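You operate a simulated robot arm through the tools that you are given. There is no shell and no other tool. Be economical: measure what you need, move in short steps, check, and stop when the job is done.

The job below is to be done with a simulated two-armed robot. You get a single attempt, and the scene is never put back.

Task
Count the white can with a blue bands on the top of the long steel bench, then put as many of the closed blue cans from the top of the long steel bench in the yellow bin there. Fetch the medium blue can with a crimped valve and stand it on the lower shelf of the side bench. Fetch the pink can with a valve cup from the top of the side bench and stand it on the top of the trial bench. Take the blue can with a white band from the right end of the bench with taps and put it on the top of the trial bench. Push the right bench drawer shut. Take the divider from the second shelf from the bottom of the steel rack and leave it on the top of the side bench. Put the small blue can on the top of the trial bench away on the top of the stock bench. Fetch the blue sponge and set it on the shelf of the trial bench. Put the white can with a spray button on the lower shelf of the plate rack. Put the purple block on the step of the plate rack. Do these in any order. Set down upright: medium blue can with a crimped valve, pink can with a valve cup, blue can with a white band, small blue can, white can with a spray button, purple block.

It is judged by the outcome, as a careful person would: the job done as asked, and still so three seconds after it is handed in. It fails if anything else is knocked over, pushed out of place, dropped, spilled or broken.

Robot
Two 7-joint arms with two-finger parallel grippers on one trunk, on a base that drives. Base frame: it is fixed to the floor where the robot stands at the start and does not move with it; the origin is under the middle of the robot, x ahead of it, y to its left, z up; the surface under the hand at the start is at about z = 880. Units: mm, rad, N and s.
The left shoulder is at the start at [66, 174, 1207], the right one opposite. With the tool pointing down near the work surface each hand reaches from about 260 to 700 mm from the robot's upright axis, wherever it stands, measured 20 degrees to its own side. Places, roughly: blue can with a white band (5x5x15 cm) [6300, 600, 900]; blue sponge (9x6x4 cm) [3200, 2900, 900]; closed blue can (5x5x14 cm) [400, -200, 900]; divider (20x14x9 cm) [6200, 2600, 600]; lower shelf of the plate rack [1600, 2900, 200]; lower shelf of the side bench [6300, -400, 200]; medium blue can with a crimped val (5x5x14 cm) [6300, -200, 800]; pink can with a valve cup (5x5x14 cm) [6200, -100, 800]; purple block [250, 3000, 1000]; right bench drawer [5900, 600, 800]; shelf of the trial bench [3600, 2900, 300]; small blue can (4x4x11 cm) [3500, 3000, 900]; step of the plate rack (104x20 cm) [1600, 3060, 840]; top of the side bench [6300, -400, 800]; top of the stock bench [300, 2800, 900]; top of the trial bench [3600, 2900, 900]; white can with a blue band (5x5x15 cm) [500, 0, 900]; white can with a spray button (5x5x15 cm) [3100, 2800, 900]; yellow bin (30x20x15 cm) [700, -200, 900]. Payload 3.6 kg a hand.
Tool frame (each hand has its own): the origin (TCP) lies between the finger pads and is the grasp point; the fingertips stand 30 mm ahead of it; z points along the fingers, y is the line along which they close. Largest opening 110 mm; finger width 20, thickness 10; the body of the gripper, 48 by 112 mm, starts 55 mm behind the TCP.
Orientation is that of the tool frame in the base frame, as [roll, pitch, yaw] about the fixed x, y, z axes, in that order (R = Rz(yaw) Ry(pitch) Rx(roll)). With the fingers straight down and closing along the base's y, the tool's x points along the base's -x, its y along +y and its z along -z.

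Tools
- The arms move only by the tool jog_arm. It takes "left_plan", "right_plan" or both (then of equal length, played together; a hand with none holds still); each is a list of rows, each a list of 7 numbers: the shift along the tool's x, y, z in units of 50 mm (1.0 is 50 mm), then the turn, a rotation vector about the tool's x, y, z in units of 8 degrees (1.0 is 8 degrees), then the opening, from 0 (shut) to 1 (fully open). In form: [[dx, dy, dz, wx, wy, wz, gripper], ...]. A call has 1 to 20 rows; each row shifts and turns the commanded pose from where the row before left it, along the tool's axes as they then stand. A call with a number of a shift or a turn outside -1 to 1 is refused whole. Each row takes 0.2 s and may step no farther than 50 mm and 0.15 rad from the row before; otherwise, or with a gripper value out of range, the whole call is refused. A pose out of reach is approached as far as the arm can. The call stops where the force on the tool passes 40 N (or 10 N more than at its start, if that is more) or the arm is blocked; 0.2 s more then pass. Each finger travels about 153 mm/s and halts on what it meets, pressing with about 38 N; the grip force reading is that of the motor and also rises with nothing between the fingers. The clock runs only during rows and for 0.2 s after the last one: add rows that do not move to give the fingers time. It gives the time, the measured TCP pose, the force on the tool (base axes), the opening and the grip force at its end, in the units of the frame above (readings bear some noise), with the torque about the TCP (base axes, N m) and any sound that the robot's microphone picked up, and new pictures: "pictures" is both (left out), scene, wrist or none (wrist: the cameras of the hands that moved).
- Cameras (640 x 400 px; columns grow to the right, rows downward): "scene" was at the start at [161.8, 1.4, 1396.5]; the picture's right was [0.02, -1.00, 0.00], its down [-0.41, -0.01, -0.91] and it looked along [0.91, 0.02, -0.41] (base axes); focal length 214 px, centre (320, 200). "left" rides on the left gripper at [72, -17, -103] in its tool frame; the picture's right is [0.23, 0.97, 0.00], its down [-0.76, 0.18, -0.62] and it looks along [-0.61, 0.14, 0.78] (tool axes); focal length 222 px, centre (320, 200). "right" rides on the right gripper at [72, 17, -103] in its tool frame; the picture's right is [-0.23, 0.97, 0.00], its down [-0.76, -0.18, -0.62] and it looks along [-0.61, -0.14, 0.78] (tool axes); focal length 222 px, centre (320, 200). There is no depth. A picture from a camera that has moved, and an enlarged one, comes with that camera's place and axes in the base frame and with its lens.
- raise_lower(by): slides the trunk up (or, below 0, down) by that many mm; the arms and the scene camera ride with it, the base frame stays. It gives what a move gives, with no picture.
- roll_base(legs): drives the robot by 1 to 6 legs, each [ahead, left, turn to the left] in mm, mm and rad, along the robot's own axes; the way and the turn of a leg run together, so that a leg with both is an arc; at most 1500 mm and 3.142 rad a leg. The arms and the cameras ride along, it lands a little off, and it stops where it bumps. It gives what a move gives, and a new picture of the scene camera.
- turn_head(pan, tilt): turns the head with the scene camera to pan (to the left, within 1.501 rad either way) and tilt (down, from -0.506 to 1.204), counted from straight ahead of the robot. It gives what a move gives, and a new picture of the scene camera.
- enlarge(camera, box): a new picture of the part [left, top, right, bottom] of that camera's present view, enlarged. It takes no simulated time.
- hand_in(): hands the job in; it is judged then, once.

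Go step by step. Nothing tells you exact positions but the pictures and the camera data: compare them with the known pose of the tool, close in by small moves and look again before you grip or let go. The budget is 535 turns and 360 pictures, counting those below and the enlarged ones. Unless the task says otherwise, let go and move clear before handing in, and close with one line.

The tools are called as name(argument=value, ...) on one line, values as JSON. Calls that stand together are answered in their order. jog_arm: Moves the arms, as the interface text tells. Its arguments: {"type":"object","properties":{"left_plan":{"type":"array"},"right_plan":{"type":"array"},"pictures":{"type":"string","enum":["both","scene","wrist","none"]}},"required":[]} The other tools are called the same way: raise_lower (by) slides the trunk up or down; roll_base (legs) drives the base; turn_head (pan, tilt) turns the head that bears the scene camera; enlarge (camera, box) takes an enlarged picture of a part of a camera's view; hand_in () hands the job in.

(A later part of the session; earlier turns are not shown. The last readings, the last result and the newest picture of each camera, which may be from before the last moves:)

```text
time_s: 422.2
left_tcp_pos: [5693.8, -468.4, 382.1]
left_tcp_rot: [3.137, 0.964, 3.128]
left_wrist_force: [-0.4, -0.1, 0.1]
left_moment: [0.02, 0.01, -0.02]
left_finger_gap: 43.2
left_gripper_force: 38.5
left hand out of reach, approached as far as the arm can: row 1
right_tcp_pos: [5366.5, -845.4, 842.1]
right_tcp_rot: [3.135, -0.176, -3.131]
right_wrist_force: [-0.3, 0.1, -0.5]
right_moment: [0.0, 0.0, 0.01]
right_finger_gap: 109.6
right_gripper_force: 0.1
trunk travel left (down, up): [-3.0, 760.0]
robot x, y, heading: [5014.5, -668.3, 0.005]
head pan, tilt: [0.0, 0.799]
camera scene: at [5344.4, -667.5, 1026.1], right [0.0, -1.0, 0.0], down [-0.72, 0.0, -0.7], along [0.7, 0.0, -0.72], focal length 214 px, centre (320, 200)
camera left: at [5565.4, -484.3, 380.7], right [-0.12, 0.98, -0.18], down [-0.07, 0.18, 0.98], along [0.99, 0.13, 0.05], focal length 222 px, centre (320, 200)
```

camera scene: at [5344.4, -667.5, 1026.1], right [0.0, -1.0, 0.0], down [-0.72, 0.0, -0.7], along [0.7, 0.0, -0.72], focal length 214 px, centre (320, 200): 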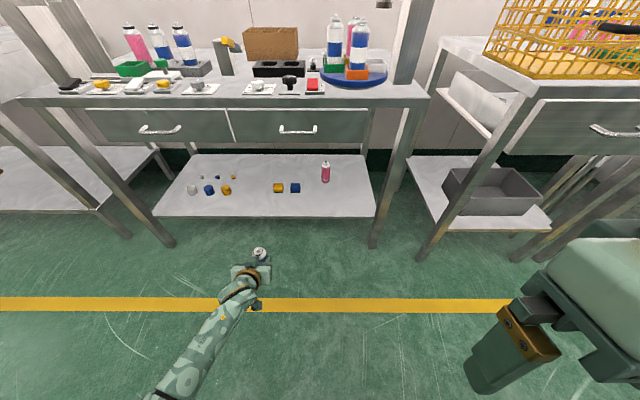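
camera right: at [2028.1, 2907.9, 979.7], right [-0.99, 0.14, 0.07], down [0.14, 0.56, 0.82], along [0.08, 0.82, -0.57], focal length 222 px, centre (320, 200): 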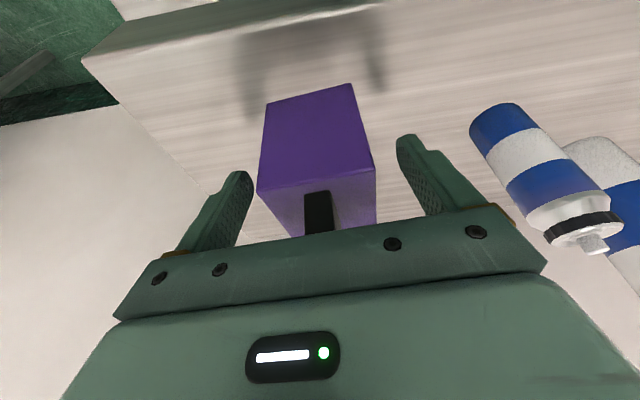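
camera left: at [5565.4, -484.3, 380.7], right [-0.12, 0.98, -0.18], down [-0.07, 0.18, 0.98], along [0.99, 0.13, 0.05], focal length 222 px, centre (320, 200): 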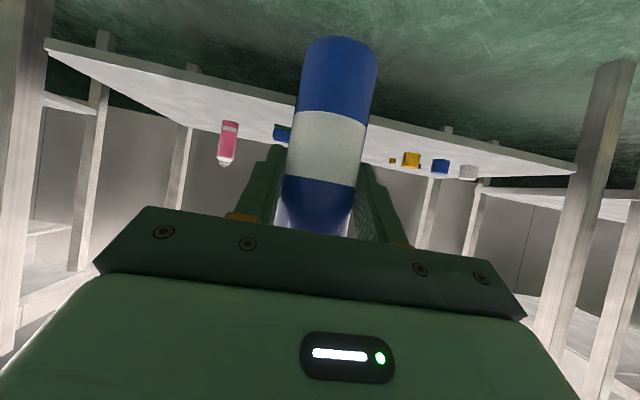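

Perfect posture. The can bottom is ~60 mm above the shelf. I'll drive in 380 mm.

roll_base(legs=[[382, 0, 0]])

jog_arm(left_plan=[[0.41, 0, 0.286, 0, 0, 0, 0.3], [0.33, 0, 0.23, 0, 0, 0, 0.3]], pictures="wrist")

```text
time_s: 424.7
left_tcp_pos: [6089.3, -470.0, 381.8]
left_tcp_rot: [3.137, 0.962, 3.125]
left_wrist_force: [-0.8, -0.8, -0.8]
left_moment: [0.04, -0.02, 0.01]
left_finger_gap: 43.3
left_gripper_force: 38.0
right_tcp_pos: [5761.0, -845.9, 842.2]
right_tcp_rot: [3.138, -0.174, -3.135]
right_wrist_force: [-0.4, -1.5, 0.9]
right_moment: [0.0, 0.0, -0.01]
right_finger_gap: 110.1
right_gripper_force: 0.0
trunk travel left (down, up): [-3.0, 760.0]
robot x, y, heading: [5410.7, -670.8, -0.0]
head pan, tilt: [0.0, 0.799]
camera scene: at [5739.4, -667.6, 1026.1], right [0.0, -1.0, 0.0], down [-0.72, 0.0, -0.7], along [0.7, 0.0, -0.72], focal length 214 px, centre (320, 200)
```

scene: 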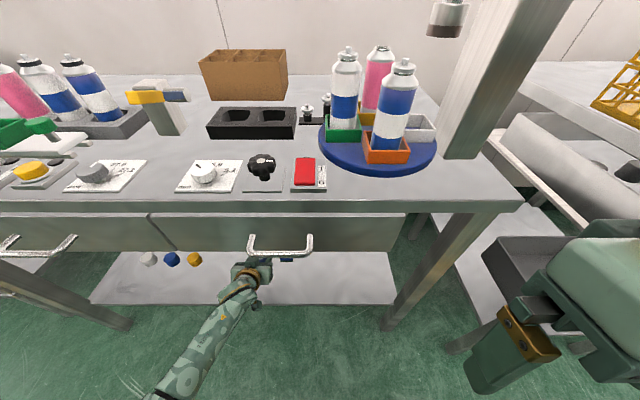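

```text
time_s: 425.3
left_tcp_pos: [6088.1, -467.9, 335.0]
left_tcp_rot: [3.138, 0.963, 3.124]
left_wrist_force: [-0.1, 0.3, -0.7]
left_moment: [-0.02, -0.02, -0.02]
left_finger_gap: 43.1
left_gripper_force: 37.6
right_tcp_pos: [5761.8, -845.0, 842.1]
right_tcp_rot: [3.136, -0.174, -3.134]
right_wrist_force: [-0.4, -0.2, 0.1]
right_moment: [0.02, -0.01, 0.06]
right_finger_gap: 109.9
right_gripper_force: 0.1
trunk travel left (down, up): [-3.0, 760.0]
robot x, y, heading: [5405.7, -665.8, 0.001]
head pan, tilt: [0.0, 0.799]
camera left: at [5961.2, -484.3, 333.9], right [-0.12, 0.98, -0.18], down [-0.07, 0.18, 0.98], along [0.99, 0.13, 0.05], focal length 222 px, centre (320, 200)
```

left: 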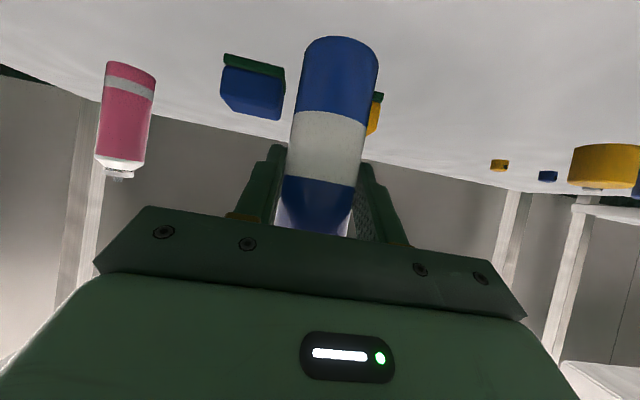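

Now lower in small steps to contact.

jog_arm(left_plan=[[0.1, 0, 0.07, 0, 0, 0, 0.3], [0, 0, 0, 0, 0, 0, 0.3]], pictures="none")

jog_arm(left_plan=[[0.08, 0, 0.057, 0, 0, 0, 0.3], [0, 0, 0, 0, 0, 0, 0.3]], pictures="none")

jog_arm(left_plan=[[0.07, 0, 0.05, 0, 0, 0, 0.3], [0, 0, 0, 0, 0, 0, 0.3]], pictures="none")

```text
time_s: 425.9
left_tcp_pos: [6087.1, -468.1, 329.0]
left_tcp_rot: [3.138, 0.963, 3.122]
left_wrist_force: [-0.6, -0.2, -1.0]
left_moment: [0.0, -0.01, 0.02]
left_finger_gap: 43.4
left_gripper_force: 37.8
right_tcp_pos: [5760.8, -846.4, 842.9]
right_tcp_rot: [3.137, -0.175, -3.137]
right_wrist_force: [0.0, 0.3, -0.3]
right_moment: [0.0, 0.01, 0.01]
right_finger_gap: 110.1
right_gripper_force: 0.0
trunk travel left (down, up): [-3.0, 760.0]
robot x, y, heading: [5410.5, -667.4, 0.001]
head pan, tilt: [0.0, 0.799]
```

```text
time_s: 426.5
left_tcp_pos: [6088.7, -469.3, 324.7]
left_tcp_rot: [3.137, 0.964, 3.125]
left_wrist_force: [0.7, -0.9, -1.0]
left_moment: [0.0, 0.03, 0.01]
left_finger_gap: 43.1
left_gripper_force: 37.7
right_tcp_pos: [5760.9, -846.1, 842.2]
right_tcp_rot: [3.135, -0.176, -3.135]
right_wrist_force: [-0.9, -0.1, -0.3]
right_moment: [0.0, 0.03, -0.03]
right_finger_gap: 109.8
right_gripper_force: 0.1
trunk travel left (down, up): [-3.0, 760.0]
robot x, y, heading: [5409.6, -661.7, 0.003]
head pan, tilt: [0.0, 0.799]
```

```text
time_s: 427.1
left_tcp_pos: [6089.1, -469.0, 321.6]
left_tcp_rot: [3.136, 0.964, 3.125]
left_wrist_force: [-0.7, 0.7, 0.8]
left_moment: [-0.01, -0.01, 0.0]
left_finger_gap: 43.1
left_gripper_force: 38.2
right_tcp_pos: [5761.8, -845.6, 842.6]
right_tcp_rot: [3.138, -0.174, -3.135]
right_wrist_force: [0.1, 0.7, 0.6]
right_moment: [0.02, 0.01, 0.0]
right_finger_gap: 110.1
right_gripper_force: 0.0
trunk travel left (down, up): [-3.0, 760.0]
robot x, y, heading: [5410.9, -667.4, -0.002]
head pan, tilt: [0.0, 0.799]
```

jog_arm(left_plan=[[0.06, 0, 0.042, 0, 0, 0, 0.3], [0, 0, 0, 0, 0, 0, 0.3]], pictures="none")

jog_arm(left_plan=[[0.04, 0, 0.028, 0, 0, 0, 0.3], [0, 0, 0, 0, 0, 0, 0.3]], pictures="none")

```text
time_s: 427.7
left_tcp_pos: [6089.2, -469.6, 319.1]
left_tcp_rot: [3.138, 0.962, 3.123]
left_wrist_force: [-0.3, -0.5, -0.6]
left_moment: [-0.01, -0.02, -0.01]
left_finger_gap: 43.3
left_gripper_force: 38.1
right_tcp_pos: [5760.4, -845.1, 843.6]
right_tcp_rot: [3.137, -0.174, -3.134]
right_wrist_force: [-1.1, -0.3, 0.1]
right_moment: [-0.01, 0.01, 0.0]
right_finger_gap: 109.9
right_gripper_force: 0.1
trunk travel left (down, up): [-3.0, 760.0]
robot x, y, heading: [5409.8, -666.8, -0.004]
head pan, tilt: [0.0, 0.799]
```

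```text
time_s: 428.3
left_tcp_pos: [6088.9, -468.8, 317.7]
left_tcp_rot: [3.137, 0.966, 3.123]
left_wrist_force: [-0.5, 1.7, 10.1]
left_moment: [0.2, 0.14, 0.01]
left_finger_gap: 43.3
left_gripper_force: 38.2
right_tcp_pos: [5761.0, -846.3, 843.2]
right_tcp_rot: [3.135, -0.173, -3.134]
right_wrist_force: [-0.5, 0.0, -0.7]
right_moment: [-0.01, 0.01, 0.01]
right_finger_gap: 110.0
right_gripper_force: 0.1
trunk travel left (down, up): [-3.0, 760.0]
robot x, y, heading: [5411.2, -666.4, -0.0]
head pan, tilt: [0.0, 0.799]
```

Contact at the shelf (z≈240). Release and withdraw along the tool axis.

jog_arm(left_plan=[[0, 0, 0, 0, 0, 0, 1], [0, 0, 0, 0, 0, 0, 1], [0, 0, 0, 0, 0, 0, 1], [0, 0, -0.4, 0, 0, 0, 1], [0, 0, -0.6, 0, 0, 0, 1]], pictures="wrist")

roll_base(legs=[[-450, 0, 0]])

```text
time_s: 429.5
left_tcp_pos: [6048.0, -470.0, 344.6]
left_tcp_rot: [3.137, 0.964, 3.124]
left_wrist_force: [-0.2, 0.1, -0.2]
left_moment: [0.01, -0.01, -0.04]
left_finger_gap: 110.3
left_gripper_force: 0.0
right_tcp_pos: [5761.6, -845.8, 842.9]
right_tcp_rot: [3.137, -0.173, -3.135]
right_wrist_force: [-0.3, -0.5, -0.8]
right_moment: [-0.01, -0.01, 0.02]
right_finger_gap: 110.2
right_gripper_force: 0.2
trunk travel left (down, up): [-3.0, 760.0]
robot x, y, heading: [5413.5, -667.2, -0.0]
head pan, tilt: [0.0, 0.799]
camera left: at [5920.9, -485.5, 342.8], right [-0.12, 0.98, -0.18], down [-0.07, 0.18, 0.98], along [0.99, 0.13, 0.05], focal length 222 px, centre (320, 200)
```

left: 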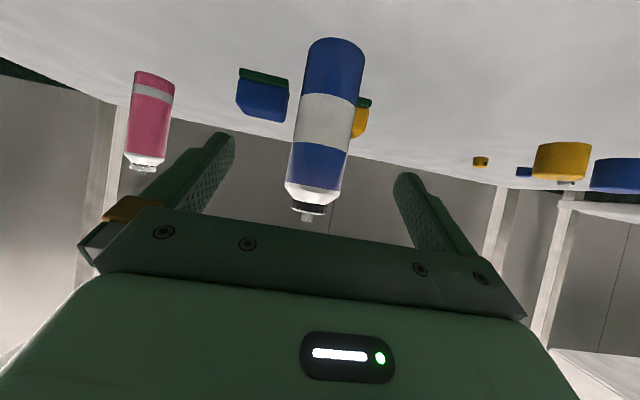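

```text
time_s: 432.2
left_tcp_pos: [5605.4, -475.2, 343.5]
left_tcp_rot: [3.138, 0.963, 3.114]
left_wrist_force: [-0.2, 0.1, 0.2]
left_moment: [0.01, 0.0, -0.03]
left_finger_gap: 110.0
left_gripper_force: 0.1
right_tcp_pos: [5314.1, -847.3, 842.4]
right_tcp_rot: [3.137, -0.174, 3.137]
right_wrist_force: [0.2, -1.0, 0.2]
right_moment: [0.01, 0.04, -0.01]
right_finger_gap: 110.0
right_gripper_force: 0.0
trunk travel left (down, up): [-3.0, 760.0]
robot x, y, heading: [4967.3, -664.1, -0.008]
head pan, tilt: [0.0, 0.799]
camera scene: at [5293.9, -669.2, 1026.2], right [-0.01, -1.0, 0.0], down [-0.72, 0.01, -0.7], along [0.7, -0.01, -0.72], focal length 214 px, centre (320, 200)
```

scene: 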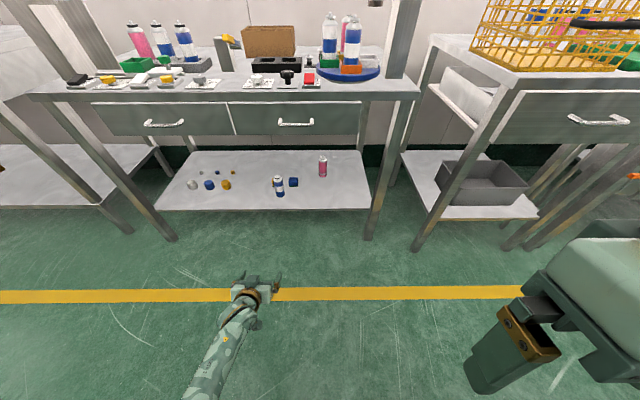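

The medium can stands on the lower shelf. Next the open drawer and the taps bench: I'll raise the trunk, level the hands, and drive left to look.

raise_lower(by=250)

jog_arm(left_plan=[[0, 0, -0.6, 0, 0.8, 0, 0.5], [0, 0, -0.6, 0, 0.8, 0, 0.5], [0, 0, -0.6, 0, 0.8, 0, 0.5], [0, 0, -0.6, 0, 0.8, 0, 0.5], [0, 0, -0.6, 0, 0.8, 0, 0.5], [0, 0, -0.8, 0, 0.8, 0, 0.5], [0, 0, -0.8, 0, 0.8, 0, 0.5], [0, 0, -0.8, 0, 0.8, 0, 0.5], [0, 0, -0.8, 0, 0.4, 0, 0.5]], right_plan=[[-0.4, 0, 0, 0, -0.2, 0, 1], [-0.4, 0, 0, 0, -0.2, 0, 1], [0, 0, 0, 0, -0.2, 0, 1], [0, 0, 0, 0, -0.2, 0, 1], [0, 0, 0, 0, -0.2, 0, 1], [0, 0, 0, 0, -0.2, 0, 1], [0, 0, 0, 0, 0, 0, 1], [0, 0, 0, 0, 0, 0, 1], [0, 0, 0, 0, 0, 0, 1]], pictures="none")

roll_base(legs=[[0, 950, 0]])

turn_head(pan=0.2, tilt=0.55)

```text
time_s: 434.8
left_tcp_pos: [5605.1, -474.4, 593.6]
left_tcp_rot: [3.137, 0.963, 3.112]
left_wrist_force: [0.7, -0.3, -0.3]
left_moment: [-0.01, 0.01, -0.02]
left_finger_gap: 110.0
left_gripper_force: 0.0
right_tcp_pos: [5313.7, -847.4, 1093.1]
right_tcp_rot: [3.136, -0.174, 3.138]
right_wrist_force: [0.3, -1.1, -0.3]
right_moment: [0.0, 0.02, 0.02]
right_finger_gap: 110.2
right_gripper_force: 0.1
trunk travel left (down, up): [-253.0, 510.0]
robot x, y, heading: [4967.2, -662.8, -0.011]
head pan, tilt: [0.0, 0.799]
```

```text
time_s: 436.3
left_tcp_pos: [5489.8, -396.0, 744.6]
left_tcp_rot: [2.988, 0.277, 3.118]
left_wrist_force: [-0.1, 0.2, -0.6]
left_moment: [-0.02, -0.02, -0.01]
left_finger_gap: 55.2
left_gripper_force: 0.1
right_tcp_pos: [5354.2, -847.8, 1085.8]
right_tcp_rot: [3.139, -0.005, 3.14]
right_wrist_force: [0.0, 0.2, 0.9]
right_moment: [0.0, 0.01, 0.02]
right_finger_gap: 109.7
right_gripper_force: 0.0
trunk travel left (down, up): [-253.0, 510.0]
robot x, y, heading: [4967.7, -665.9, -0.008]
head pan, tilt: [0.0, 0.799]
stopped in row 7 (left hand): the arm was blocked; the commanded pose is now the measured one
```

```text
time_s: 441.2
left_tcp_pos: [5491.1, 557.3, 745.0]
left_tcp_rot: [2.989, 0.275, 3.126]
left_wrist_force: [0.8, 0.2, 0.6]
left_moment: [-0.04, 0.01, 0.04]
left_finger_gap: 54.9
left_gripper_force: 0.0
right_tcp_pos: [5359.1, 105.8, 1086.0]
right_tcp_rot: [3.139, -0.006, -3.136]
right_wrist_force: [0.6, 0.4, 0.3]
right_moment: [-0.03, 0.0, -0.02]
right_finger_gap: 109.8
right_gripper_force: 0.1
trunk travel left (down, up): [-253.0, 510.0]
robot x, y, heading: [4970.9, 282.3, 0.0]
head pan, tilt: [0.0, 0.799]
camera scene: at [5151.6, 284.5, 1292.3], right [0.0, -1.0, 0.0], down [-0.72, 0.0, -0.7], along [0.7, 0.0, -0.72], focal length 214 px, centre (320, 200)
```

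scene: 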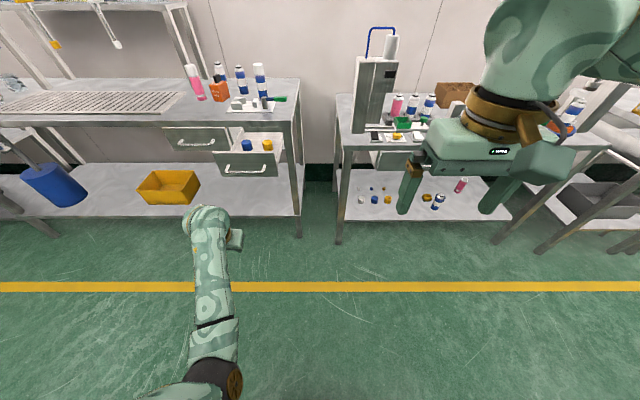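

```text
time_s: 442.0
left_tcp_pos: [5492.5, 557.7, 745.9]
left_tcp_rot: [2.987, 0.279, 3.125]
left_wrist_force: [0.0, 0.5, -0.4]
left_moment: [0.02, 0.0, 0.01]
left_finger_gap: 54.9
left_gripper_force: 0.1
right_tcp_pos: [5359.9, 106.6, 1084.6]
right_tcp_rot: [3.136, -0.007, -3.136]
right_wrist_force: [-0.3, -0.1, 0.0]
right_moment: [0.0, 0.02, -0.07]
right_finger_gap: 110.1
right_gripper_force: 0.1
trunk travel left (down, up): [-253.0, 510.0]
robot x, y, heading: [4970.1, 282.1, -0.003]
head pan, tilt: [0.201, 0.55]
camera scene: at [5158.9, 301.9, 1313.6], right [0.2, -0.98, 0.0], down [-0.51, -0.1, -0.85], along [0.84, 0.17, -0.52], focal length 214 px, centre (320, 200)
```

scene: 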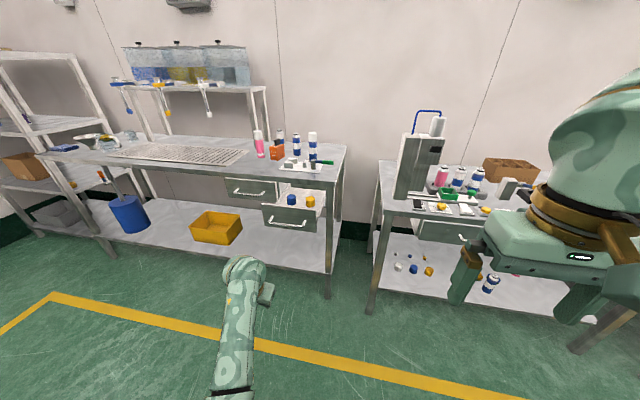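

The drawer front is at about (5847, 567), z 708–840, handle near z 780. I'll use the closed right hand to push on the handle. First line up.

roll_base(legs=[[0, 455, 0], [350, 0, 0]])

jog_arm(right_plan=[[0, 0, 0.8, 0, 0, 0, 0], [0, 0, 0.8, 0, 0, 0, 0], [0, 0, 0.8, 0, 0, 0, 0], [0, 0, 0.8, 0, 0, 0, 0], [0, 0, 0.8, 0, 0, 0, 0], [0, 0, 0.8, 0, 0, 0, 0], [0, 0, 0.8, 0, 0, 0, 0], [0, 0, 0.4, 0, 0, 0, 0]], pictures="none")

turn_head(pan=-0.1, tilt=0.8)

```text
time_s: 446.6
left_tcp_pos: [5852.0, 1005.9, 744.9]
left_tcp_rot: [2.988, 0.277, 3.121]
left_wrist_force: [0.5, 0.8, 0.2]
left_moment: [-0.02, 0.02, -0.01]
left_finger_gap: 55.0
left_gripper_force: 0.1
right_tcp_pos: [5719.7, 554.3, 1084.4]
right_tcp_rot: [3.136, -0.006, -3.138]
right_wrist_force: [-0.5, 0.2, 0.6]
right_moment: [0.01, 0.01, -0.02]
right_finger_gap: 110.1
right_gripper_force: 0.1
trunk travel left (down, up): [-253.0, 510.0]
robot x, y, heading: [5330.9, 737.9, -0.001]
head pan, tilt: [0.201, 0.55]
camera scene: at [5519.0, 751.2, 1313.5], right [0.2, -0.98, 0.0], down [-0.51, -0.1, -0.85], along [0.84, 0.17, -0.52], focal length 214 px, centre (320, 200)
```

scene: 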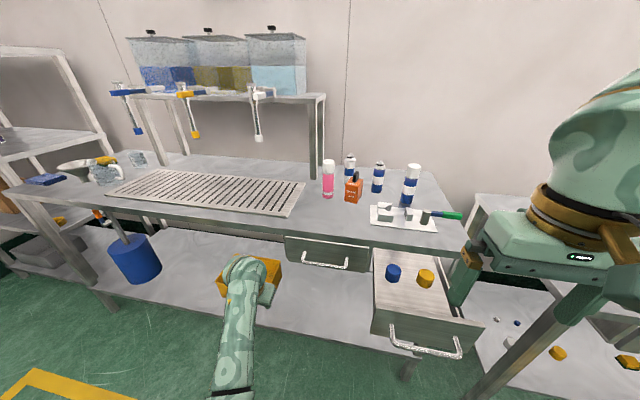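

```text
time_s: 448.4
left_tcp_pos: [5850.8, 1006.4, 743.3]
left_tcp_rot: [2.989, 0.276, 3.124]
left_wrist_force: [0.3, -0.6, 0.4]
left_moment: [-0.03, 0.03, 0.0]
left_finger_gap: 54.7
left_gripper_force: 0.1
right_tcp_pos: [5716.5, 554.8, 786.0]
right_tcp_rot: [3.136, -0.005, -3.139]
right_wrist_force: [-0.3, 0.3, -0.2]
right_moment: [-0.02, -0.02, 0.03]
right_finger_gap: 0.0
right_gripper_force: 38.2
trunk travel left (down, up): [-253.0, 510.0]
robot x, y, heading: [5327.5, 735.4, 0.001]
head pan, tilt: [0.201, 0.55]
```

```text
time_s: 449.2
left_tcp_pos: [5851.4, 1005.5, 743.8]
left_tcp_rot: [2.988, 0.276, 3.124]
left_wrist_force: [-0.4, 0.1, -0.8]
left_moment: [0.02, -0.02, 0.0]
left_finger_gap: 55.1
left_gripper_force: 0.0
right_tcp_pos: [5717.4, 554.9, 786.6]
right_tcp_rot: [3.137, -0.006, -3.139]
right_wrist_force: [0.3, 0.4, 0.0]
right_moment: [0.0, 0.0, 0.0]
right_finger_gap: 0.1
right_gripper_force: 37.7
trunk travel left (down, up): [-253.0, 510.0]
robot x, y, heading: [5328.3, 735.7, -0.007]
head pan, tilt: [-0.099, 0.799]
camera scene: at [5510.4, 725.4, 1292.3], right [-0.1, -0.99, 0.0], down [-0.71, 0.07, -0.7], along [0.69, -0.07, -0.72], focal length 214 px, centre (320, 200)
```

scene: 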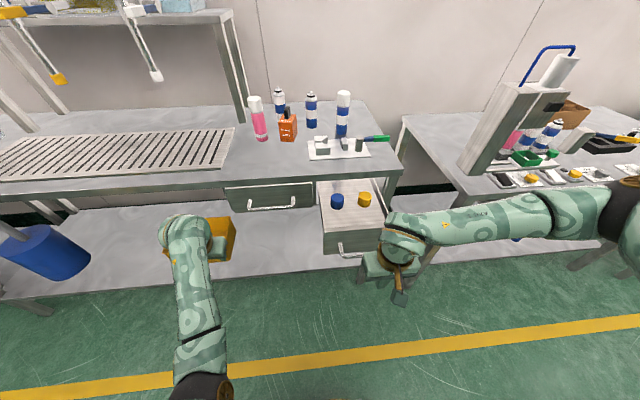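

jog_arm(right_plan=[[0, 0.3, 0, 0, 0, 0, 0]], pictures="none")

roll_base(legs=[[55, 0, 0]])

jog_arm(right_plan=[[-0.4, 0, 0, 0, 0, 0, 0], [-0.4, 0, 0, 0, 0, 0, 0], [-0.4, 0, 0, 0, 0, 0, 0]])

```text
time_s: 449.6
left_tcp_pos: [5852.2, 1005.5, 743.3]
left_tcp_rot: [2.99, 0.276, 3.126]
left_wrist_force: [-0.1, -0.1, 0.0]
left_moment: [0.01, 0.01, 0.01]
left_finger_gap: 54.9
left_gripper_force: 0.1
right_tcp_pos: [5717.7, 568.9, 786.1]
right_tcp_rot: [3.138, -0.007, -3.139]
right_wrist_force: [-0.2, 0.5, 0.1]
right_moment: [0.0, -0.03, -0.01]
right_finger_gap: 0.1
right_gripper_force: 38.6
trunk travel left (down, up): [-253.0, 510.0]
robot x, y, heading: [5331.9, 732.4, -0.0]
head pan, tilt: [-0.099, 0.799]
```

```text
time_s: 450.6
left_tcp_pos: [5910.0, 1005.7, 744.4]
left_tcp_rot: [2.988, 0.276, 3.122]
left_wrist_force: [-0.4, -0.4, -0.3]
left_moment: [0.0, 0.03, -0.01]
left_finger_gap: 54.8
left_gripper_force: 0.1
right_tcp_pos: [5775.0, 569.0, 785.7]
right_tcp_rot: [3.137, -0.007, -3.14]
right_wrist_force: [-0.2, -0.5, -0.4]
right_moment: [-0.03, 0.02, -0.01]
right_finger_gap: 0.2
right_gripper_force: 37.6
trunk travel left (down, up): [-253.0, 510.0]
robot x, y, heading: [5386.4, 734.9, -0.005]
head pan, tilt: [-0.099, 0.799]
camera scene: at [5569.4, 725.0, 1292.0], right [-0.1, -0.99, 0.0], down [-0.71, 0.07, -0.7], along [0.69, -0.07, -0.72], focal length 214 px, centre (320, 200)
```

scene: 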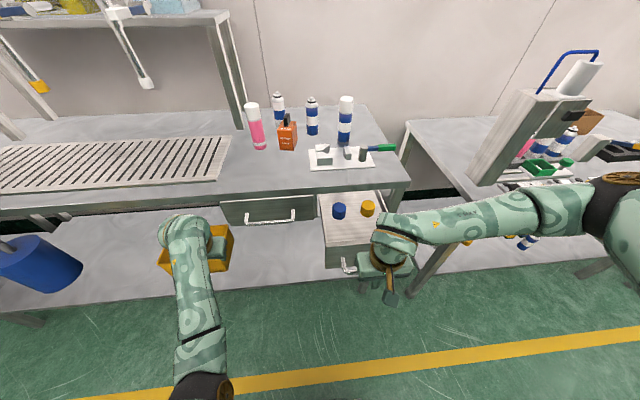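

```text
time_s: 451.4
left_tcp_pos: [5909.6, 1006.2, 745.4]
left_tcp_rot: [2.987, 0.278, 3.122]
left_wrist_force: [0.0, -0.3, -0.2]
left_moment: [0.0, 0.01, 0.02]
left_finger_gap: 55.1
left_gripper_force: 0.1
right_tcp_pos: [5834.1, 568.9, 788.6]
right_tcp_rot: [3.137, -0.009, -3.141]
right_wrist_force: [-0.1, 0.7, 0.2]
right_moment: [0.0, 0.02, 0.02]
right_finger_gap: 0.0
right_gripper_force: 37.8
trunk travel left (down, up): [-253.0, 510.0]
robot x, y, heading: [5385.9, 731.3, -0.005]
head pan, tilt: [-0.099, 0.799]
camera scene: at [5568.3, 725.2, 1292.2], right [-0.1, -0.99, 0.0], down [-0.71, 0.07, -0.7], along [0.69, -0.07, -0.72], focal length 214 px, centre (320, 200)
camera right: at [5763.2, 584.9, 891.6], right [0.23, 0.97, 0.0], down [0.77, -0.18, 0.62], along [0.6, -0.14, -0.79], focal length 222 px, centre (320, 200)
```

scene: 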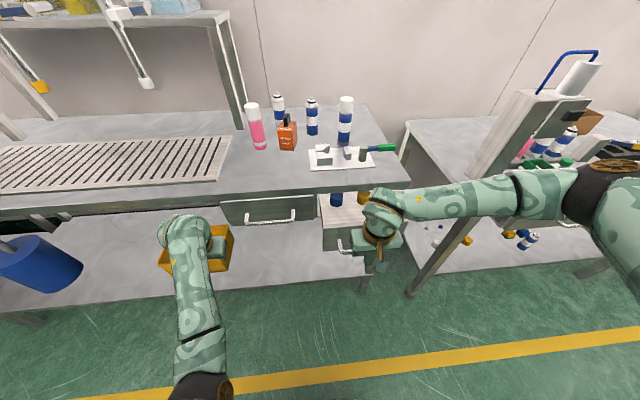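
right: 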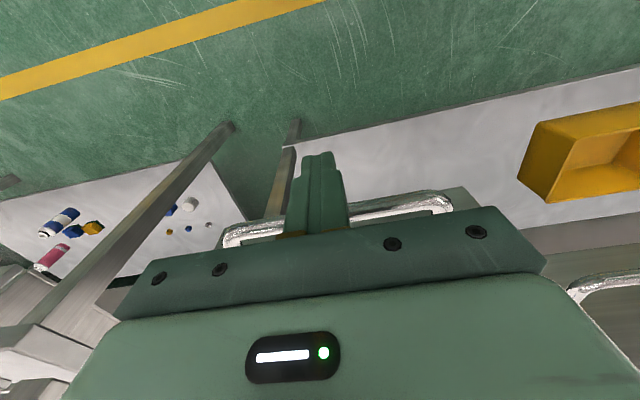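

Close to the handle. Continue pushing steadily.

jog_arm(right_plan=[[-0.35, 0, 0.03, 0, 0, 0, 0], [-0.35, 0, 0, 0, 0, 0, 0], [-0.35, 0, 0, 0, 0, 0, 0], [-0.35, 0, 0, 0, 0, 0, 0], [-0.35, 0, 0, 0, 0, 0, 0], [-0.35, 0, 0, 0, 0, 0, 0]], pictures="both")

```text
time_s: 452.8
left_tcp_pos: [5909.7, 1006.5, 745.6]
left_tcp_rot: [2.989, 0.275, 3.122]
left_wrist_force: [0.1, 0.5, -0.1]
left_moment: [0.03, -0.01, -0.03]
left_finger_gap: 55.1
left_gripper_force: 0.0
right_tcp_pos: [5939.4, 568.3, 783.9]
right_tcp_rot: [3.137, -0.007, -3.138]
right_wrist_force: [0.1, -0.2, 0.9]
right_moment: [-0.02, -0.02, -0.02]
right_finger_gap: 0.0
right_gripper_force: 37.4
trunk travel left (down, up): [-253.0, 510.0]
robot x, y, heading: [5387.1, 734.5, -0.008]
head pan, tilt: [-0.099, 0.799]
camera scene: at [5568.2, 725.2, 1292.2], right [-0.1, -0.99, 0.0], down [-0.71, 0.07, -0.7], along [0.69, -0.07, -0.72], focal length 214 px, centre (320, 200)
camera right: at [5868.8, 584.0, 886.5], right [0.22, 0.97, 0.0], down [0.77, -0.18, 0.62], along [0.6, -0.14, -0.79], focal length 222 px, centre (320, 200)
```

scene: 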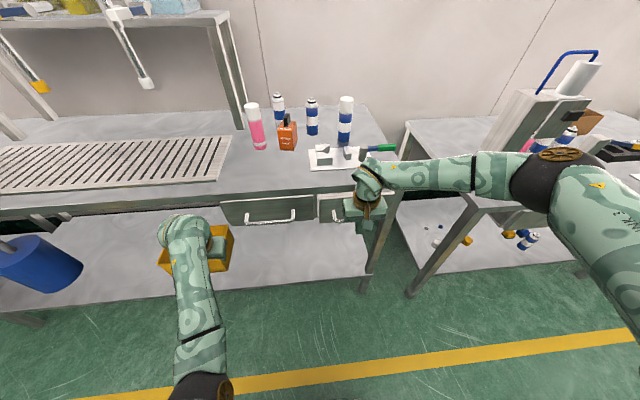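
right: 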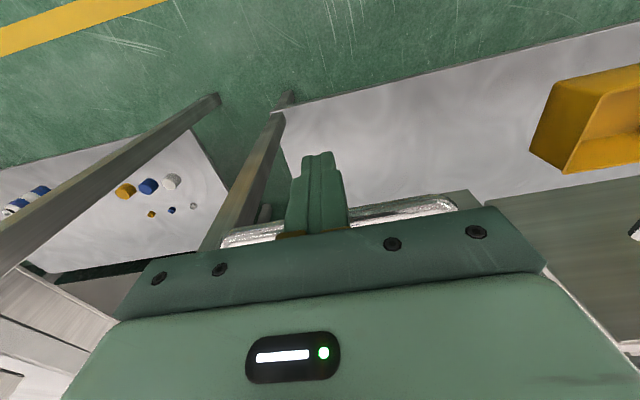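

The drawer is sliding in. Push the last bit until resistance.

jog_arm(right_plan=[[-0.25, 0, 0, 0, 0, 0, 0], [-0.25, 0, 0, 0, 0, 0, 0], [-0.2, 0, 0, 0, 0, 0, 0], [-0.2, 0, 0, 0, 0, 0, 0]], pictures="scene")

```text
time_s: 453.6
left_tcp_pos: [5908.6, 1005.6, 747.2]
left_tcp_rot: [2.987, 0.277, 3.119]
left_wrist_force: [1.0, -0.3, -0.1]
left_moment: [-0.02, 0.01, -0.01]
left_finger_gap: 55.1
left_gripper_force: 0.1
right_tcp_pos: [5961.0, 569.4, 781.1]
right_tcp_rot: [3.136, -0.029, -3.139]
right_wrist_force: [-20.4, -0.2, 7.2]
right_moment: [0.08, -0.26, 0.16]
right_finger_gap: 0.0
right_gripper_force: 37.8
trunk travel left (down, up): [-253.0, 510.0]
robot x, y, heading: [5382.9, 736.2, -0.002]
head pan, tilt: [-0.099, 0.799]
stopped in row 3 (right hand): the force on the tool passed its limit at 51 N (the readings are from after the stop); the commanded pose is now the measured one
camera scene: at [5564.4, 724.7, 1292.8], right [-0.11, -0.99, 0.0], down [-0.71, 0.08, -0.7], along [0.69, -0.07, -0.72], focal length 214 px, centre (320, 200)
```

scene: 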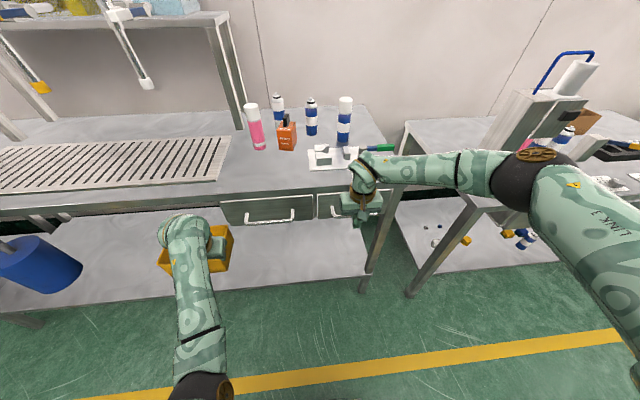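

Resistance met. Back off and check the drawer.

jog_arm(right_plan=[[0.6, 0, 0, 0, 0, 0, 0], [0.8, 0, 0, 0, 0, 0, 0], [0.8, 0, -0.8, 0, 0, 0, 0.5], [0.5, -0.5, -0.8, 0, 0, 0, 1], [0.3, -0.5, -0.8, 0, 0, 0, 1], [0, 0, -0.8, 0, 0, 0, 1], [0, 0, -0.8, 0, 0, 0, 1], [0, 0, -0.8, 0, 0, 0, 1]], pictures="scene")

enlarge(camera="scene", box=[200, 70, 440, 270])

```text
refused: row 3 steps farther than a row can; nothing moved
```

```text
2.00 times, centred on (320, 170) of scene
camera zoom: at [5564.4, 724.7, 1292.8], right [-0.11, -0.99, 0.0], down [-0.71, 0.08, -0.7], along [0.69, -0.07, -0.72], focal length 429 px, centre (320, 260)
```

zoom: 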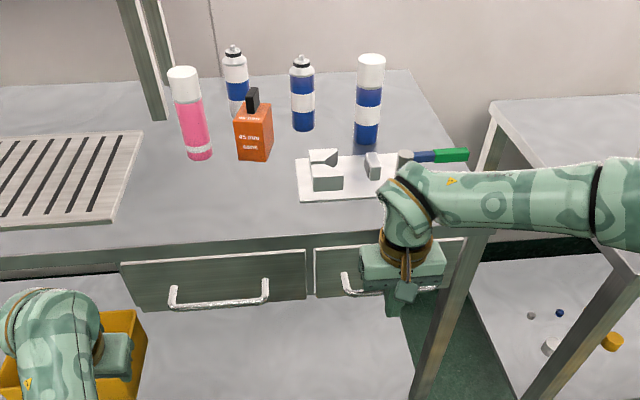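

jog_arm(right_plan=[[0.6, 0, 0, 0, 0, 0, 0], [0.8, 0, 0, 0, 0, 0, 0], [0.6, 0, -0.6, 0, 0, 0, 0.5], [0.5, -0.3, -0.7, 0, 0, 0, 1], [0.3, -0.3, -0.8, 0, 0, 0, 1], [0, 0, -0.8, 0, 0, 0, 1], [0, 0, -0.8, 0, 0, 0, 1], [0, 0, -0.8, 0, 0, 0, 1]], pictures="scene")

enlarge(camera="scene", box=[200, 70, 440, 270])

```text
time_s: 455.4
left_tcp_pos: [5909.5, 1004.7, 745.0]
left_tcp_rot: [2.989, 0.278, 3.121]
left_wrist_force: [-0.2, -0.4, 0.5]
left_moment: [-0.03, 0.0, -0.01]
left_finger_gap: 55.3
left_gripper_force: 0.1
right_tcp_pos: [5833.5, 539.5, 1009.9]
right_tcp_rot: [3.138, -0.028, -3.139]
right_wrist_force: [-0.4, 0.9, -0.6]
right_moment: [-0.01, 0.01, -0.02]
right_finger_gap: 110.0
right_gripper_force: 0.0
trunk travel left (down, up): [-253.0, 510.0]
robot x, y, heading: [5385.8, 737.1, -0.002]
head pan, tilt: [-0.099, 0.799]
camera scene: at [5566.7, 724.8, 1292.4], right [-0.1, -0.99, 0.0], down [-0.71, 0.07, -0.7], along [0.69, -0.07, -0.72], focal length 214 px, centre (320, 200)
```

scene: 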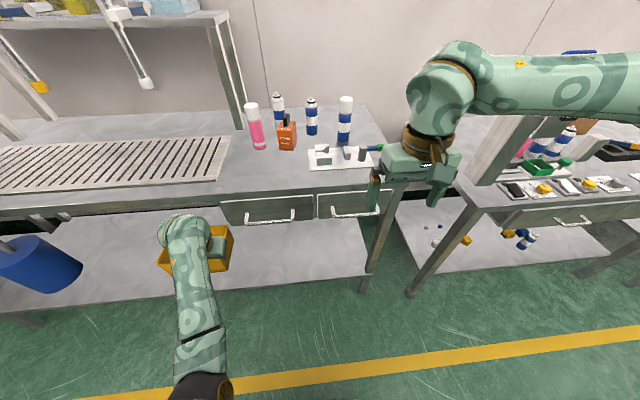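

```text
2.00 times, centred on (320, 170) of scene
camera zoom: at [5566.7, 724.8, 1292.4], right [-0.1, -0.99, 0.0], down [-0.71, 0.07, -0.7], along [0.69, -0.07, -0.72], focal length 429 px, centre (320, 260)
```

zoom: 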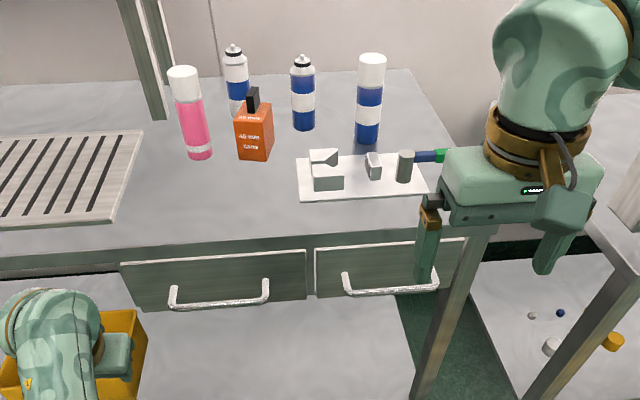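

The drawer is flush. The target capped blue can is at (6255,566). Before approaching, I'll raise the trunk and bring the left arm back to a normal posture.

raise_lower(by=150)

jog_arm(left_plan=[[-0.2, 0, -0.6, 0, 0, 0, 0.5], [-0.2, 0, -0.6, 0, 0, 0, 0.5], [-0.2, 0, -0.6, 0, 0, 0, 0.5], [0, 0, -0.6, 0, 0, 0, 0.5]], pictures="scene")

```text
time_s: 457.1
left_tcp_pos: [5908.2, 1050.0, 899.3]
left_tcp_rot: [2.912, 0.278, 3.135]
left_wrist_force: [-0.1, 0.0, -0.8]
left_moment: [-0.01, -0.02, 0.01]
left_finger_gap: 55.3
left_gripper_force: 0.0
right_tcp_pos: [5831.5, 539.4, 1159.9]
right_tcp_rot: [3.139, -0.027, -3.14]
right_wrist_force: [0.0, 0.3, -0.6]
right_moment: [0.0, 0.01, -0.02]
right_finger_gap: 109.8
right_gripper_force: 0.1
trunk travel left (down, up): [-403.0, 360.0]
robot x, y, heading: [5388.3, 731.7, -0.003]
head pan, tilt: [-0.099, 0.799]
```

```text
time_s: 458.1
left_tcp_pos: [5906.2, 1009.7, 1021.8]
left_tcp_rot: [2.947, 0.282, 3.139]
left_wrist_force: [-0.4, 0.0, 0.6]
left_moment: [0.05, 0.03, 0.0]
left_finger_gap: 55.0
left_gripper_force: 0.1
right_tcp_pos: [5830.7, 537.3, 1159.4]
right_tcp_rot: [3.138, -0.026, -3.14]
right_wrist_force: [0.5, -0.3, -0.5]
right_moment: [0.0, -0.01, -0.02]
right_finger_gap: 109.8
right_gripper_force: 0.1
trunk travel left (down, up): [-403.0, 360.0]
robot x, y, heading: [5388.5, 737.2, -0.008]
head pan, tilt: [-0.099, 0.799]
camera scene: at [5510.3, 724.6, 1445.0], right [-0.1, -0.99, 0.0], down [-0.71, 0.07, -0.7], along [0.69, -0.07, -0.72], focal length 214 px, centre (320, 200)
```

scene: 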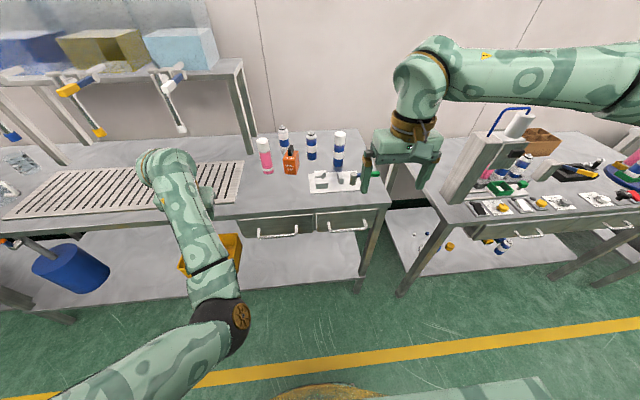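

jog_arm(left_plan=[[0, 0, -0.5, 0.23, 0.33, 0, 0.5], [0, 0, -0.5, 0.23, 0.33, 0, 0.5], [0, 0, -0.5, 0.23, 0.33, 0, 0.5], [0, 0, -0.5, 0.23, 0.33, 0, 0.5], [0, 0, -0.3, 0.23, 0.33, 0, 0.5], [0, 0, -0.3, 0.23, 0.33, 0, 1]], pictures="scene")

```text
time_s: 459.5
left_tcp_pos: [5935.1, 1003.7, 1111.6]
left_tcp_rot: [-3.098, -0.001, 3.137]
left_wrist_force: [0.1, 0.4, 0.0]
left_moment: [-0.02, -0.03, 0.03]
left_finger_gap: 109.9
left_gripper_force: 0.0
left hand out of reach, approached as far as the arm can: row 3, 4, 5, 6
right_tcp_pos: [5831.7, 537.4, 1158.8]
right_tcp_rot: [3.138, -0.027, -3.139]
right_wrist_force: [0.1, 0.0, 0.3]
right_moment: [-0.01, 0.0, 0.01]
right_finger_gap: 110.1
right_gripper_force: 0.0
trunk travel left (down, up): [-403.0, 360.0]
robot x, y, heading: [5390.3, 731.9, -0.01]
head pan, tilt: [-0.099, 0.799]
camera scene: at [5510.9, 725.0, 1444.9], right [-0.1, -0.99, 0.0], down [-0.71, 0.07, -0.7], along [0.69, -0.07, -0.72], focal length 214 px, centre (320, 200)
```

scene: 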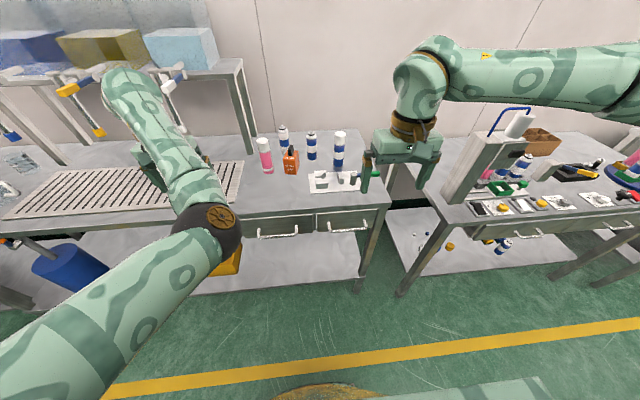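

jog_arm(left_plan=[[0.3, -0.4, 0, 0, 0, 0, 1], [0.4, -0.4, 0, 0, 0, 0, 1], [0.5, -0.4, 0, 0, 0, 0, 1], [0.6, -0.2, 0, 0, 0, 0, 1], [0.6, 0, 0, 0, 0, 0, 1], [0.6, 0, 0, 0, 0, 0, 1]], pictures="scene")

```text
time_s: 460.9
left_tcp_pos: [5908.1, 995.9, 1047.2]
left_tcp_rot: [-3.096, 0.003, 3.135]
left_wrist_force: [-0.1, 0.2, 0.2]
left_moment: [0.01, -0.03, 0.01]
left_finger_gap: 110.2
left_gripper_force: 0.1
left hand out of reach, approached as far as the arm can: row 1, 2, 3, 4, 5, 6
right_tcp_pos: [5831.4, 538.4, 1159.7]
right_tcp_rot: [3.138, -0.025, -3.141]
right_wrist_force: [0.1, -0.1, 0.4]
right_moment: [0.01, -0.03, -0.01]
right_finger_gap: 110.0
right_gripper_force: 0.2
trunk travel left (down, up): [-403.0, 360.0]
robot x, y, heading: [5386.7, 734.2, -0.008]
head pan, tilt: [-0.099, 0.799]
camera scene: at [5510.6, 725.1, 1445.0], right [-0.1, -0.99, 0.0], down [-0.71, 0.07, -0.7], along [0.69, -0.07, -0.72], focal length 214 px, centre (320, 200)
```

scene: 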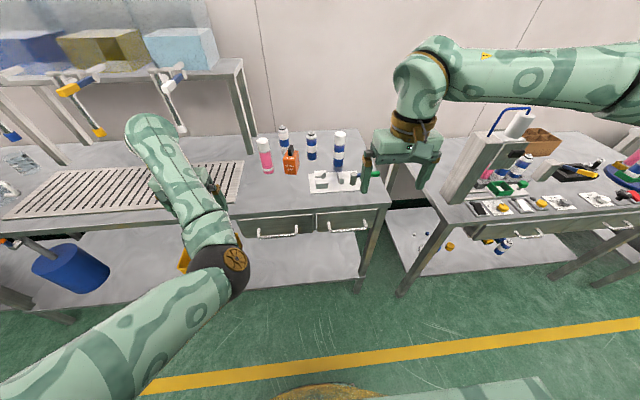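

The left arm is in an awkward branch; I'll swing it right across the front to recover it (as before).

jog_arm(left_plan=[[0, -0.5, 0, 0, 0, 0, 1], [0, -0.5, 0, 0, 0, 0, 1], [0, -0.5, 0, 0, 0, 0, 1], [0, -0.5, 0, 0, 0, 0, 1], [0.1, -0.5, 0, 0, 0, 0, 1], [0.1, -0.5, 0, 0, 0, 0, 1], [0.2, -0.5, 0, 0, 0, 0, 1]], pictures="none")

```text
time_s: 462.5
left_tcp_pos: [5925.3, 826.0, 1030.5]
left_tcp_rot: [-3.098, 0.003, 3.137]
left_wrist_force: [0.2, -0.2, 0.3]
left_moment: [-0.04, 0.0, -0.01]
left_finger_gap: 109.8
left_gripper_force: 0.0
left hand out of reach, approached as far as the arm can: row 1, 2, 3, 4, 5, 6, 7
right_tcp_pos: [5831.9, 538.2, 1160.3]
right_tcp_rot: [3.138, -0.026, -3.139]
right_wrist_force: [0.1, 0.9, 0.3]
right_moment: [-0.04, 0.0, 0.01]
right_finger_gap: 109.8
right_gripper_force: 0.1
trunk travel left (down, up): [-403.0, 360.0]
robot x, y, heading: [5385.7, 731.1, -0.005]
head pan, tilt: [-0.099, 0.799]
```

jog_arm(left_plan=[[0, -0.2, 0.8, 0, 0, 0, 1], [0, -0.2, 0.8, 0, 0, 0, 1], [0, -0.2, 0.8, 0, 0, 0, 1], [0, -0.2, 0.8, 0, 0, 0, 1], [0, -0.2, 0.8, 0, 0, 0, 1], [0.25, -0.4, 0, 0, 0, 0, 1], [0.28, -0.4, 0, 0, 0, 0, 1], [0.31, -0.4, 0, 0, 0, 0, 1], [0.35, -0.4, 0, 0, 0, 0, 1], [0.4, -0.4, 0, 0, 0, 0, 1]], pictures="scene")

```text
time_s: 464.9
left_tcp_pos: [5907.9, 684.9, 888.9]
left_tcp_rot: [-3.112, 0.132, -3.121]
left_wrist_force: [0.0, -0.2, -0.9]
left_moment: [-0.02, 0.01, -0.05]
left_finger_gap: 110.0
left_gripper_force: 0.1
right_tcp_pos: [5832.4, 538.8, 1159.7]
right_tcp_rot: [3.137, -0.025, -3.14]
right_wrist_force: [-0.4, 0.6, -0.8]
right_moment: [0.04, 0.01, 0.03]
right_finger_gap: 110.2
right_gripper_force: 0.1
trunk travel left (down, up): [-403.0, 360.0]
robot x, y, heading: [5391.3, 734.2, -0.007]
head pan, tilt: [-0.099, 0.799]
stopped in row 10 (left hand): the arm was blocked; the commanded pose is now the measured one
camera scene: at [5511.1, 725.2, 1444.9], right [-0.1, -0.99, 0.0], down [-0.71, 0.07, -0.7], along [0.69, -0.07, -0.72], focal length 214 px, centre (320, 200)
```

scene: 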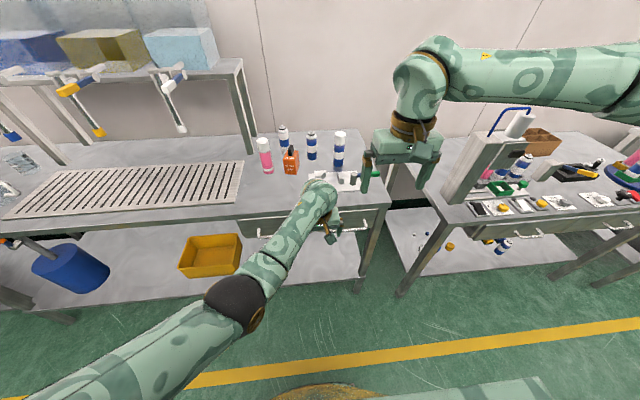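

I'll back off for room, stretch that arm straight, then swing it to the proper side.

roll_base(legs=[[-450, 0, 0]])

jog_arm(left_plan=[[-0.6, 0.4, 0, 0, 0.1, 0, 1], [-0.7, 0.4, 0, 0, 0.1, 0, 1], [-0.7, 0.4, 0, 0, 0.1, 0, 1], [-0.7, 0.4, 0, 0, 0.1, 0, 1], [-0.7, 0.4, 0, 0, 0.1, 0, 1], [0, -0.3, 0, 0, 0.1, 0, 1], [0.02, -0.4, 0, 0, 0.1, 0, 1], [0.04, -0.4, 0, 0, 0, 0, 1], [0.06, -0.4, 0, 0, 0, 0, 1], [0.08, -0.4, 0, 0, 0, 0, 1], [0.1, -0.4, 0, 0, 0, 0, 1], [0.12, -0.4, 0, 0, 0, 0, 1]], pictures="scene")

```text
time_s: 467.6
left_tcp_pos: [5451.6, 686.4, 888.1]
left_tcp_rot: [-3.115, 0.129, -3.126]
left_wrist_force: [-0.1, 0.2, 0.3]
left_moment: [0.0, 0.03, 0.0]
left_finger_gap: 109.7
left_gripper_force: 0.0
right_tcp_pos: [5376.3, 539.7, 1158.8]
right_tcp_rot: [3.137, -0.027, 3.138]
right_wrist_force: [0.2, -0.1, -0.3]
right_moment: [0.04, -0.04, 0.0]
right_finger_gap: 109.9
right_gripper_force: 0.1
trunk travel left (down, up): [-403.0, 360.0]
robot x, y, heading: [4933.6, 732.9, -0.013]
head pan, tilt: [-0.099, 0.799]
camera scene: at [5055.9, 727.4, 1445.0], right [-0.11, -0.99, 0.0], down [-0.71, 0.08, -0.7], along [0.69, -0.08, -0.72], focal length 214 px, centre (320, 200)
```

scene: 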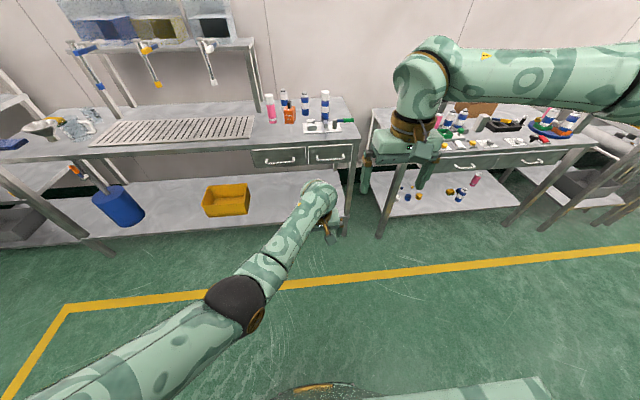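

```text
time_s: 470.2
left_tcp_pos: [5514.8, 733.3, 935.6]
left_tcp_rot: [-3.115, 0.03, -3.126]
left_wrist_force: [-0.7, -0.4, -0.7]
left_moment: [0.0, -0.02, 0.05]
left_finger_gap: 109.9
left_gripper_force: 0.1
left hand out of reach, approached as far as the arm can: row 2, 3, 4, 5, 6, 7, 8, 9, 10, 11, 12
right_tcp_pos: [5376.3, 538.0, 1159.8]
right_tcp_rot: [3.136, -0.026, 3.138]
right_wrist_force: [0.0, -0.7, 0.9]
right_moment: [0.01, -0.02, 0.03]
right_finger_gap: 109.7
right_gripper_force: 0.2
trunk travel left (down, up): [-403.0, 360.0]
robot x, y, heading: [4933.1, 739.6, -0.006]
head pan, tilt: [-0.099, 0.799]
camera scene: at [5056.4, 726.9, 1445.0], right [-0.11, -0.99, 0.0], down [-0.71, 0.08, -0.7], along [0.69, -0.08, -0.72], focal length 214 px, centre (320, 200)
```

scene: 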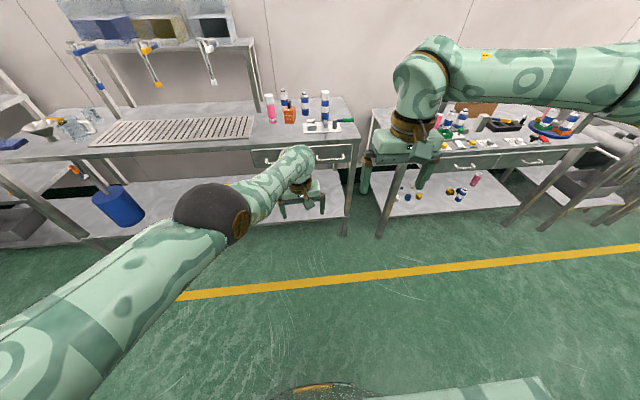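

The elbow is now on the proper side. Continue bending it inward and up.

jog_arm(left_plan=[[0.25, -0.4, 0, 0, 0, 0, 1], [0.28, -0.4, 0, 0, 0, 0, 1], [0.31, -0.4, 0, 0, 0, 0, 1], [0.35, -0.4, 0, 0, 0, 0, 1], [0.4, -0.3, 0, 0, 0, 0, 1], [0, 0.3, -0.2, 0, 0, 0, 1], [0.1, 0.4, -0.3, 0, 0, 0, 1], [0.1, 0.5, -0.4, 0, 0, 0, 1], [0.1, 0.5, -0.5, 0, 0, 0, 1], [0, 0.5, -0.6, 0, 0, 0, 1], [0, 0.5, -0.6, 0, 0, 0, 1], [0, 0.5, -0.6, 0, 0, 0, 1]], pictures="scene")

```text
time_s: 472.8
left_tcp_pos: [5573.9, 851.5, 1069.1]
left_tcp_rot: [-3.114, 0.03, -3.128]
left_wrist_force: [0.2, -0.5, 0.5]
left_moment: [-0.02, -0.01, 0.03]
left_finger_gap: 109.8
left_gripper_force: 0.0
left hand out of reach, approached as far as the arm can: row 1, 2, 3, 4, 5, 6, 7, 8, 9, 10, 11, 12
right_tcp_pos: [5376.1, 539.6, 1160.0]
right_tcp_rot: [3.138, -0.025, 3.138]
right_wrist_force: [0.2, 0.4, 0.1]
right_moment: [-0.01, -0.01, 0.0]
right_finger_gap: 110.0
right_gripper_force: 0.0
trunk travel left (down, up): [-403.0, 360.0]
robot x, y, heading: [4934.5, 737.7, -0.005]
head pan, tilt: [-0.099, 0.799]
camera scene: at [5056.6, 728.2, 1445.0], right [-0.11, -0.99, 0.0], down [-0.71, 0.08, -0.7], along [0.69, -0.08, -0.72], focal length 214 px, centre (320, 200)
```

scene: 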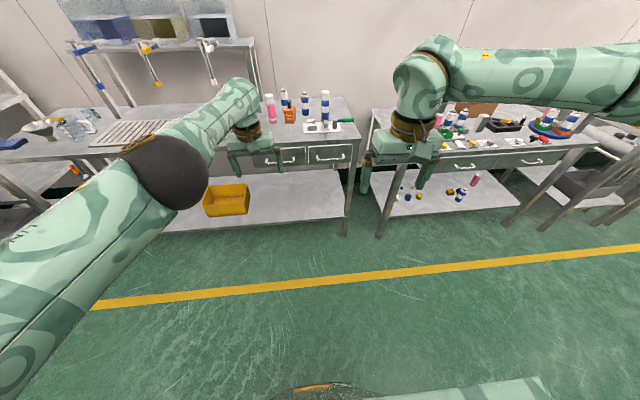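

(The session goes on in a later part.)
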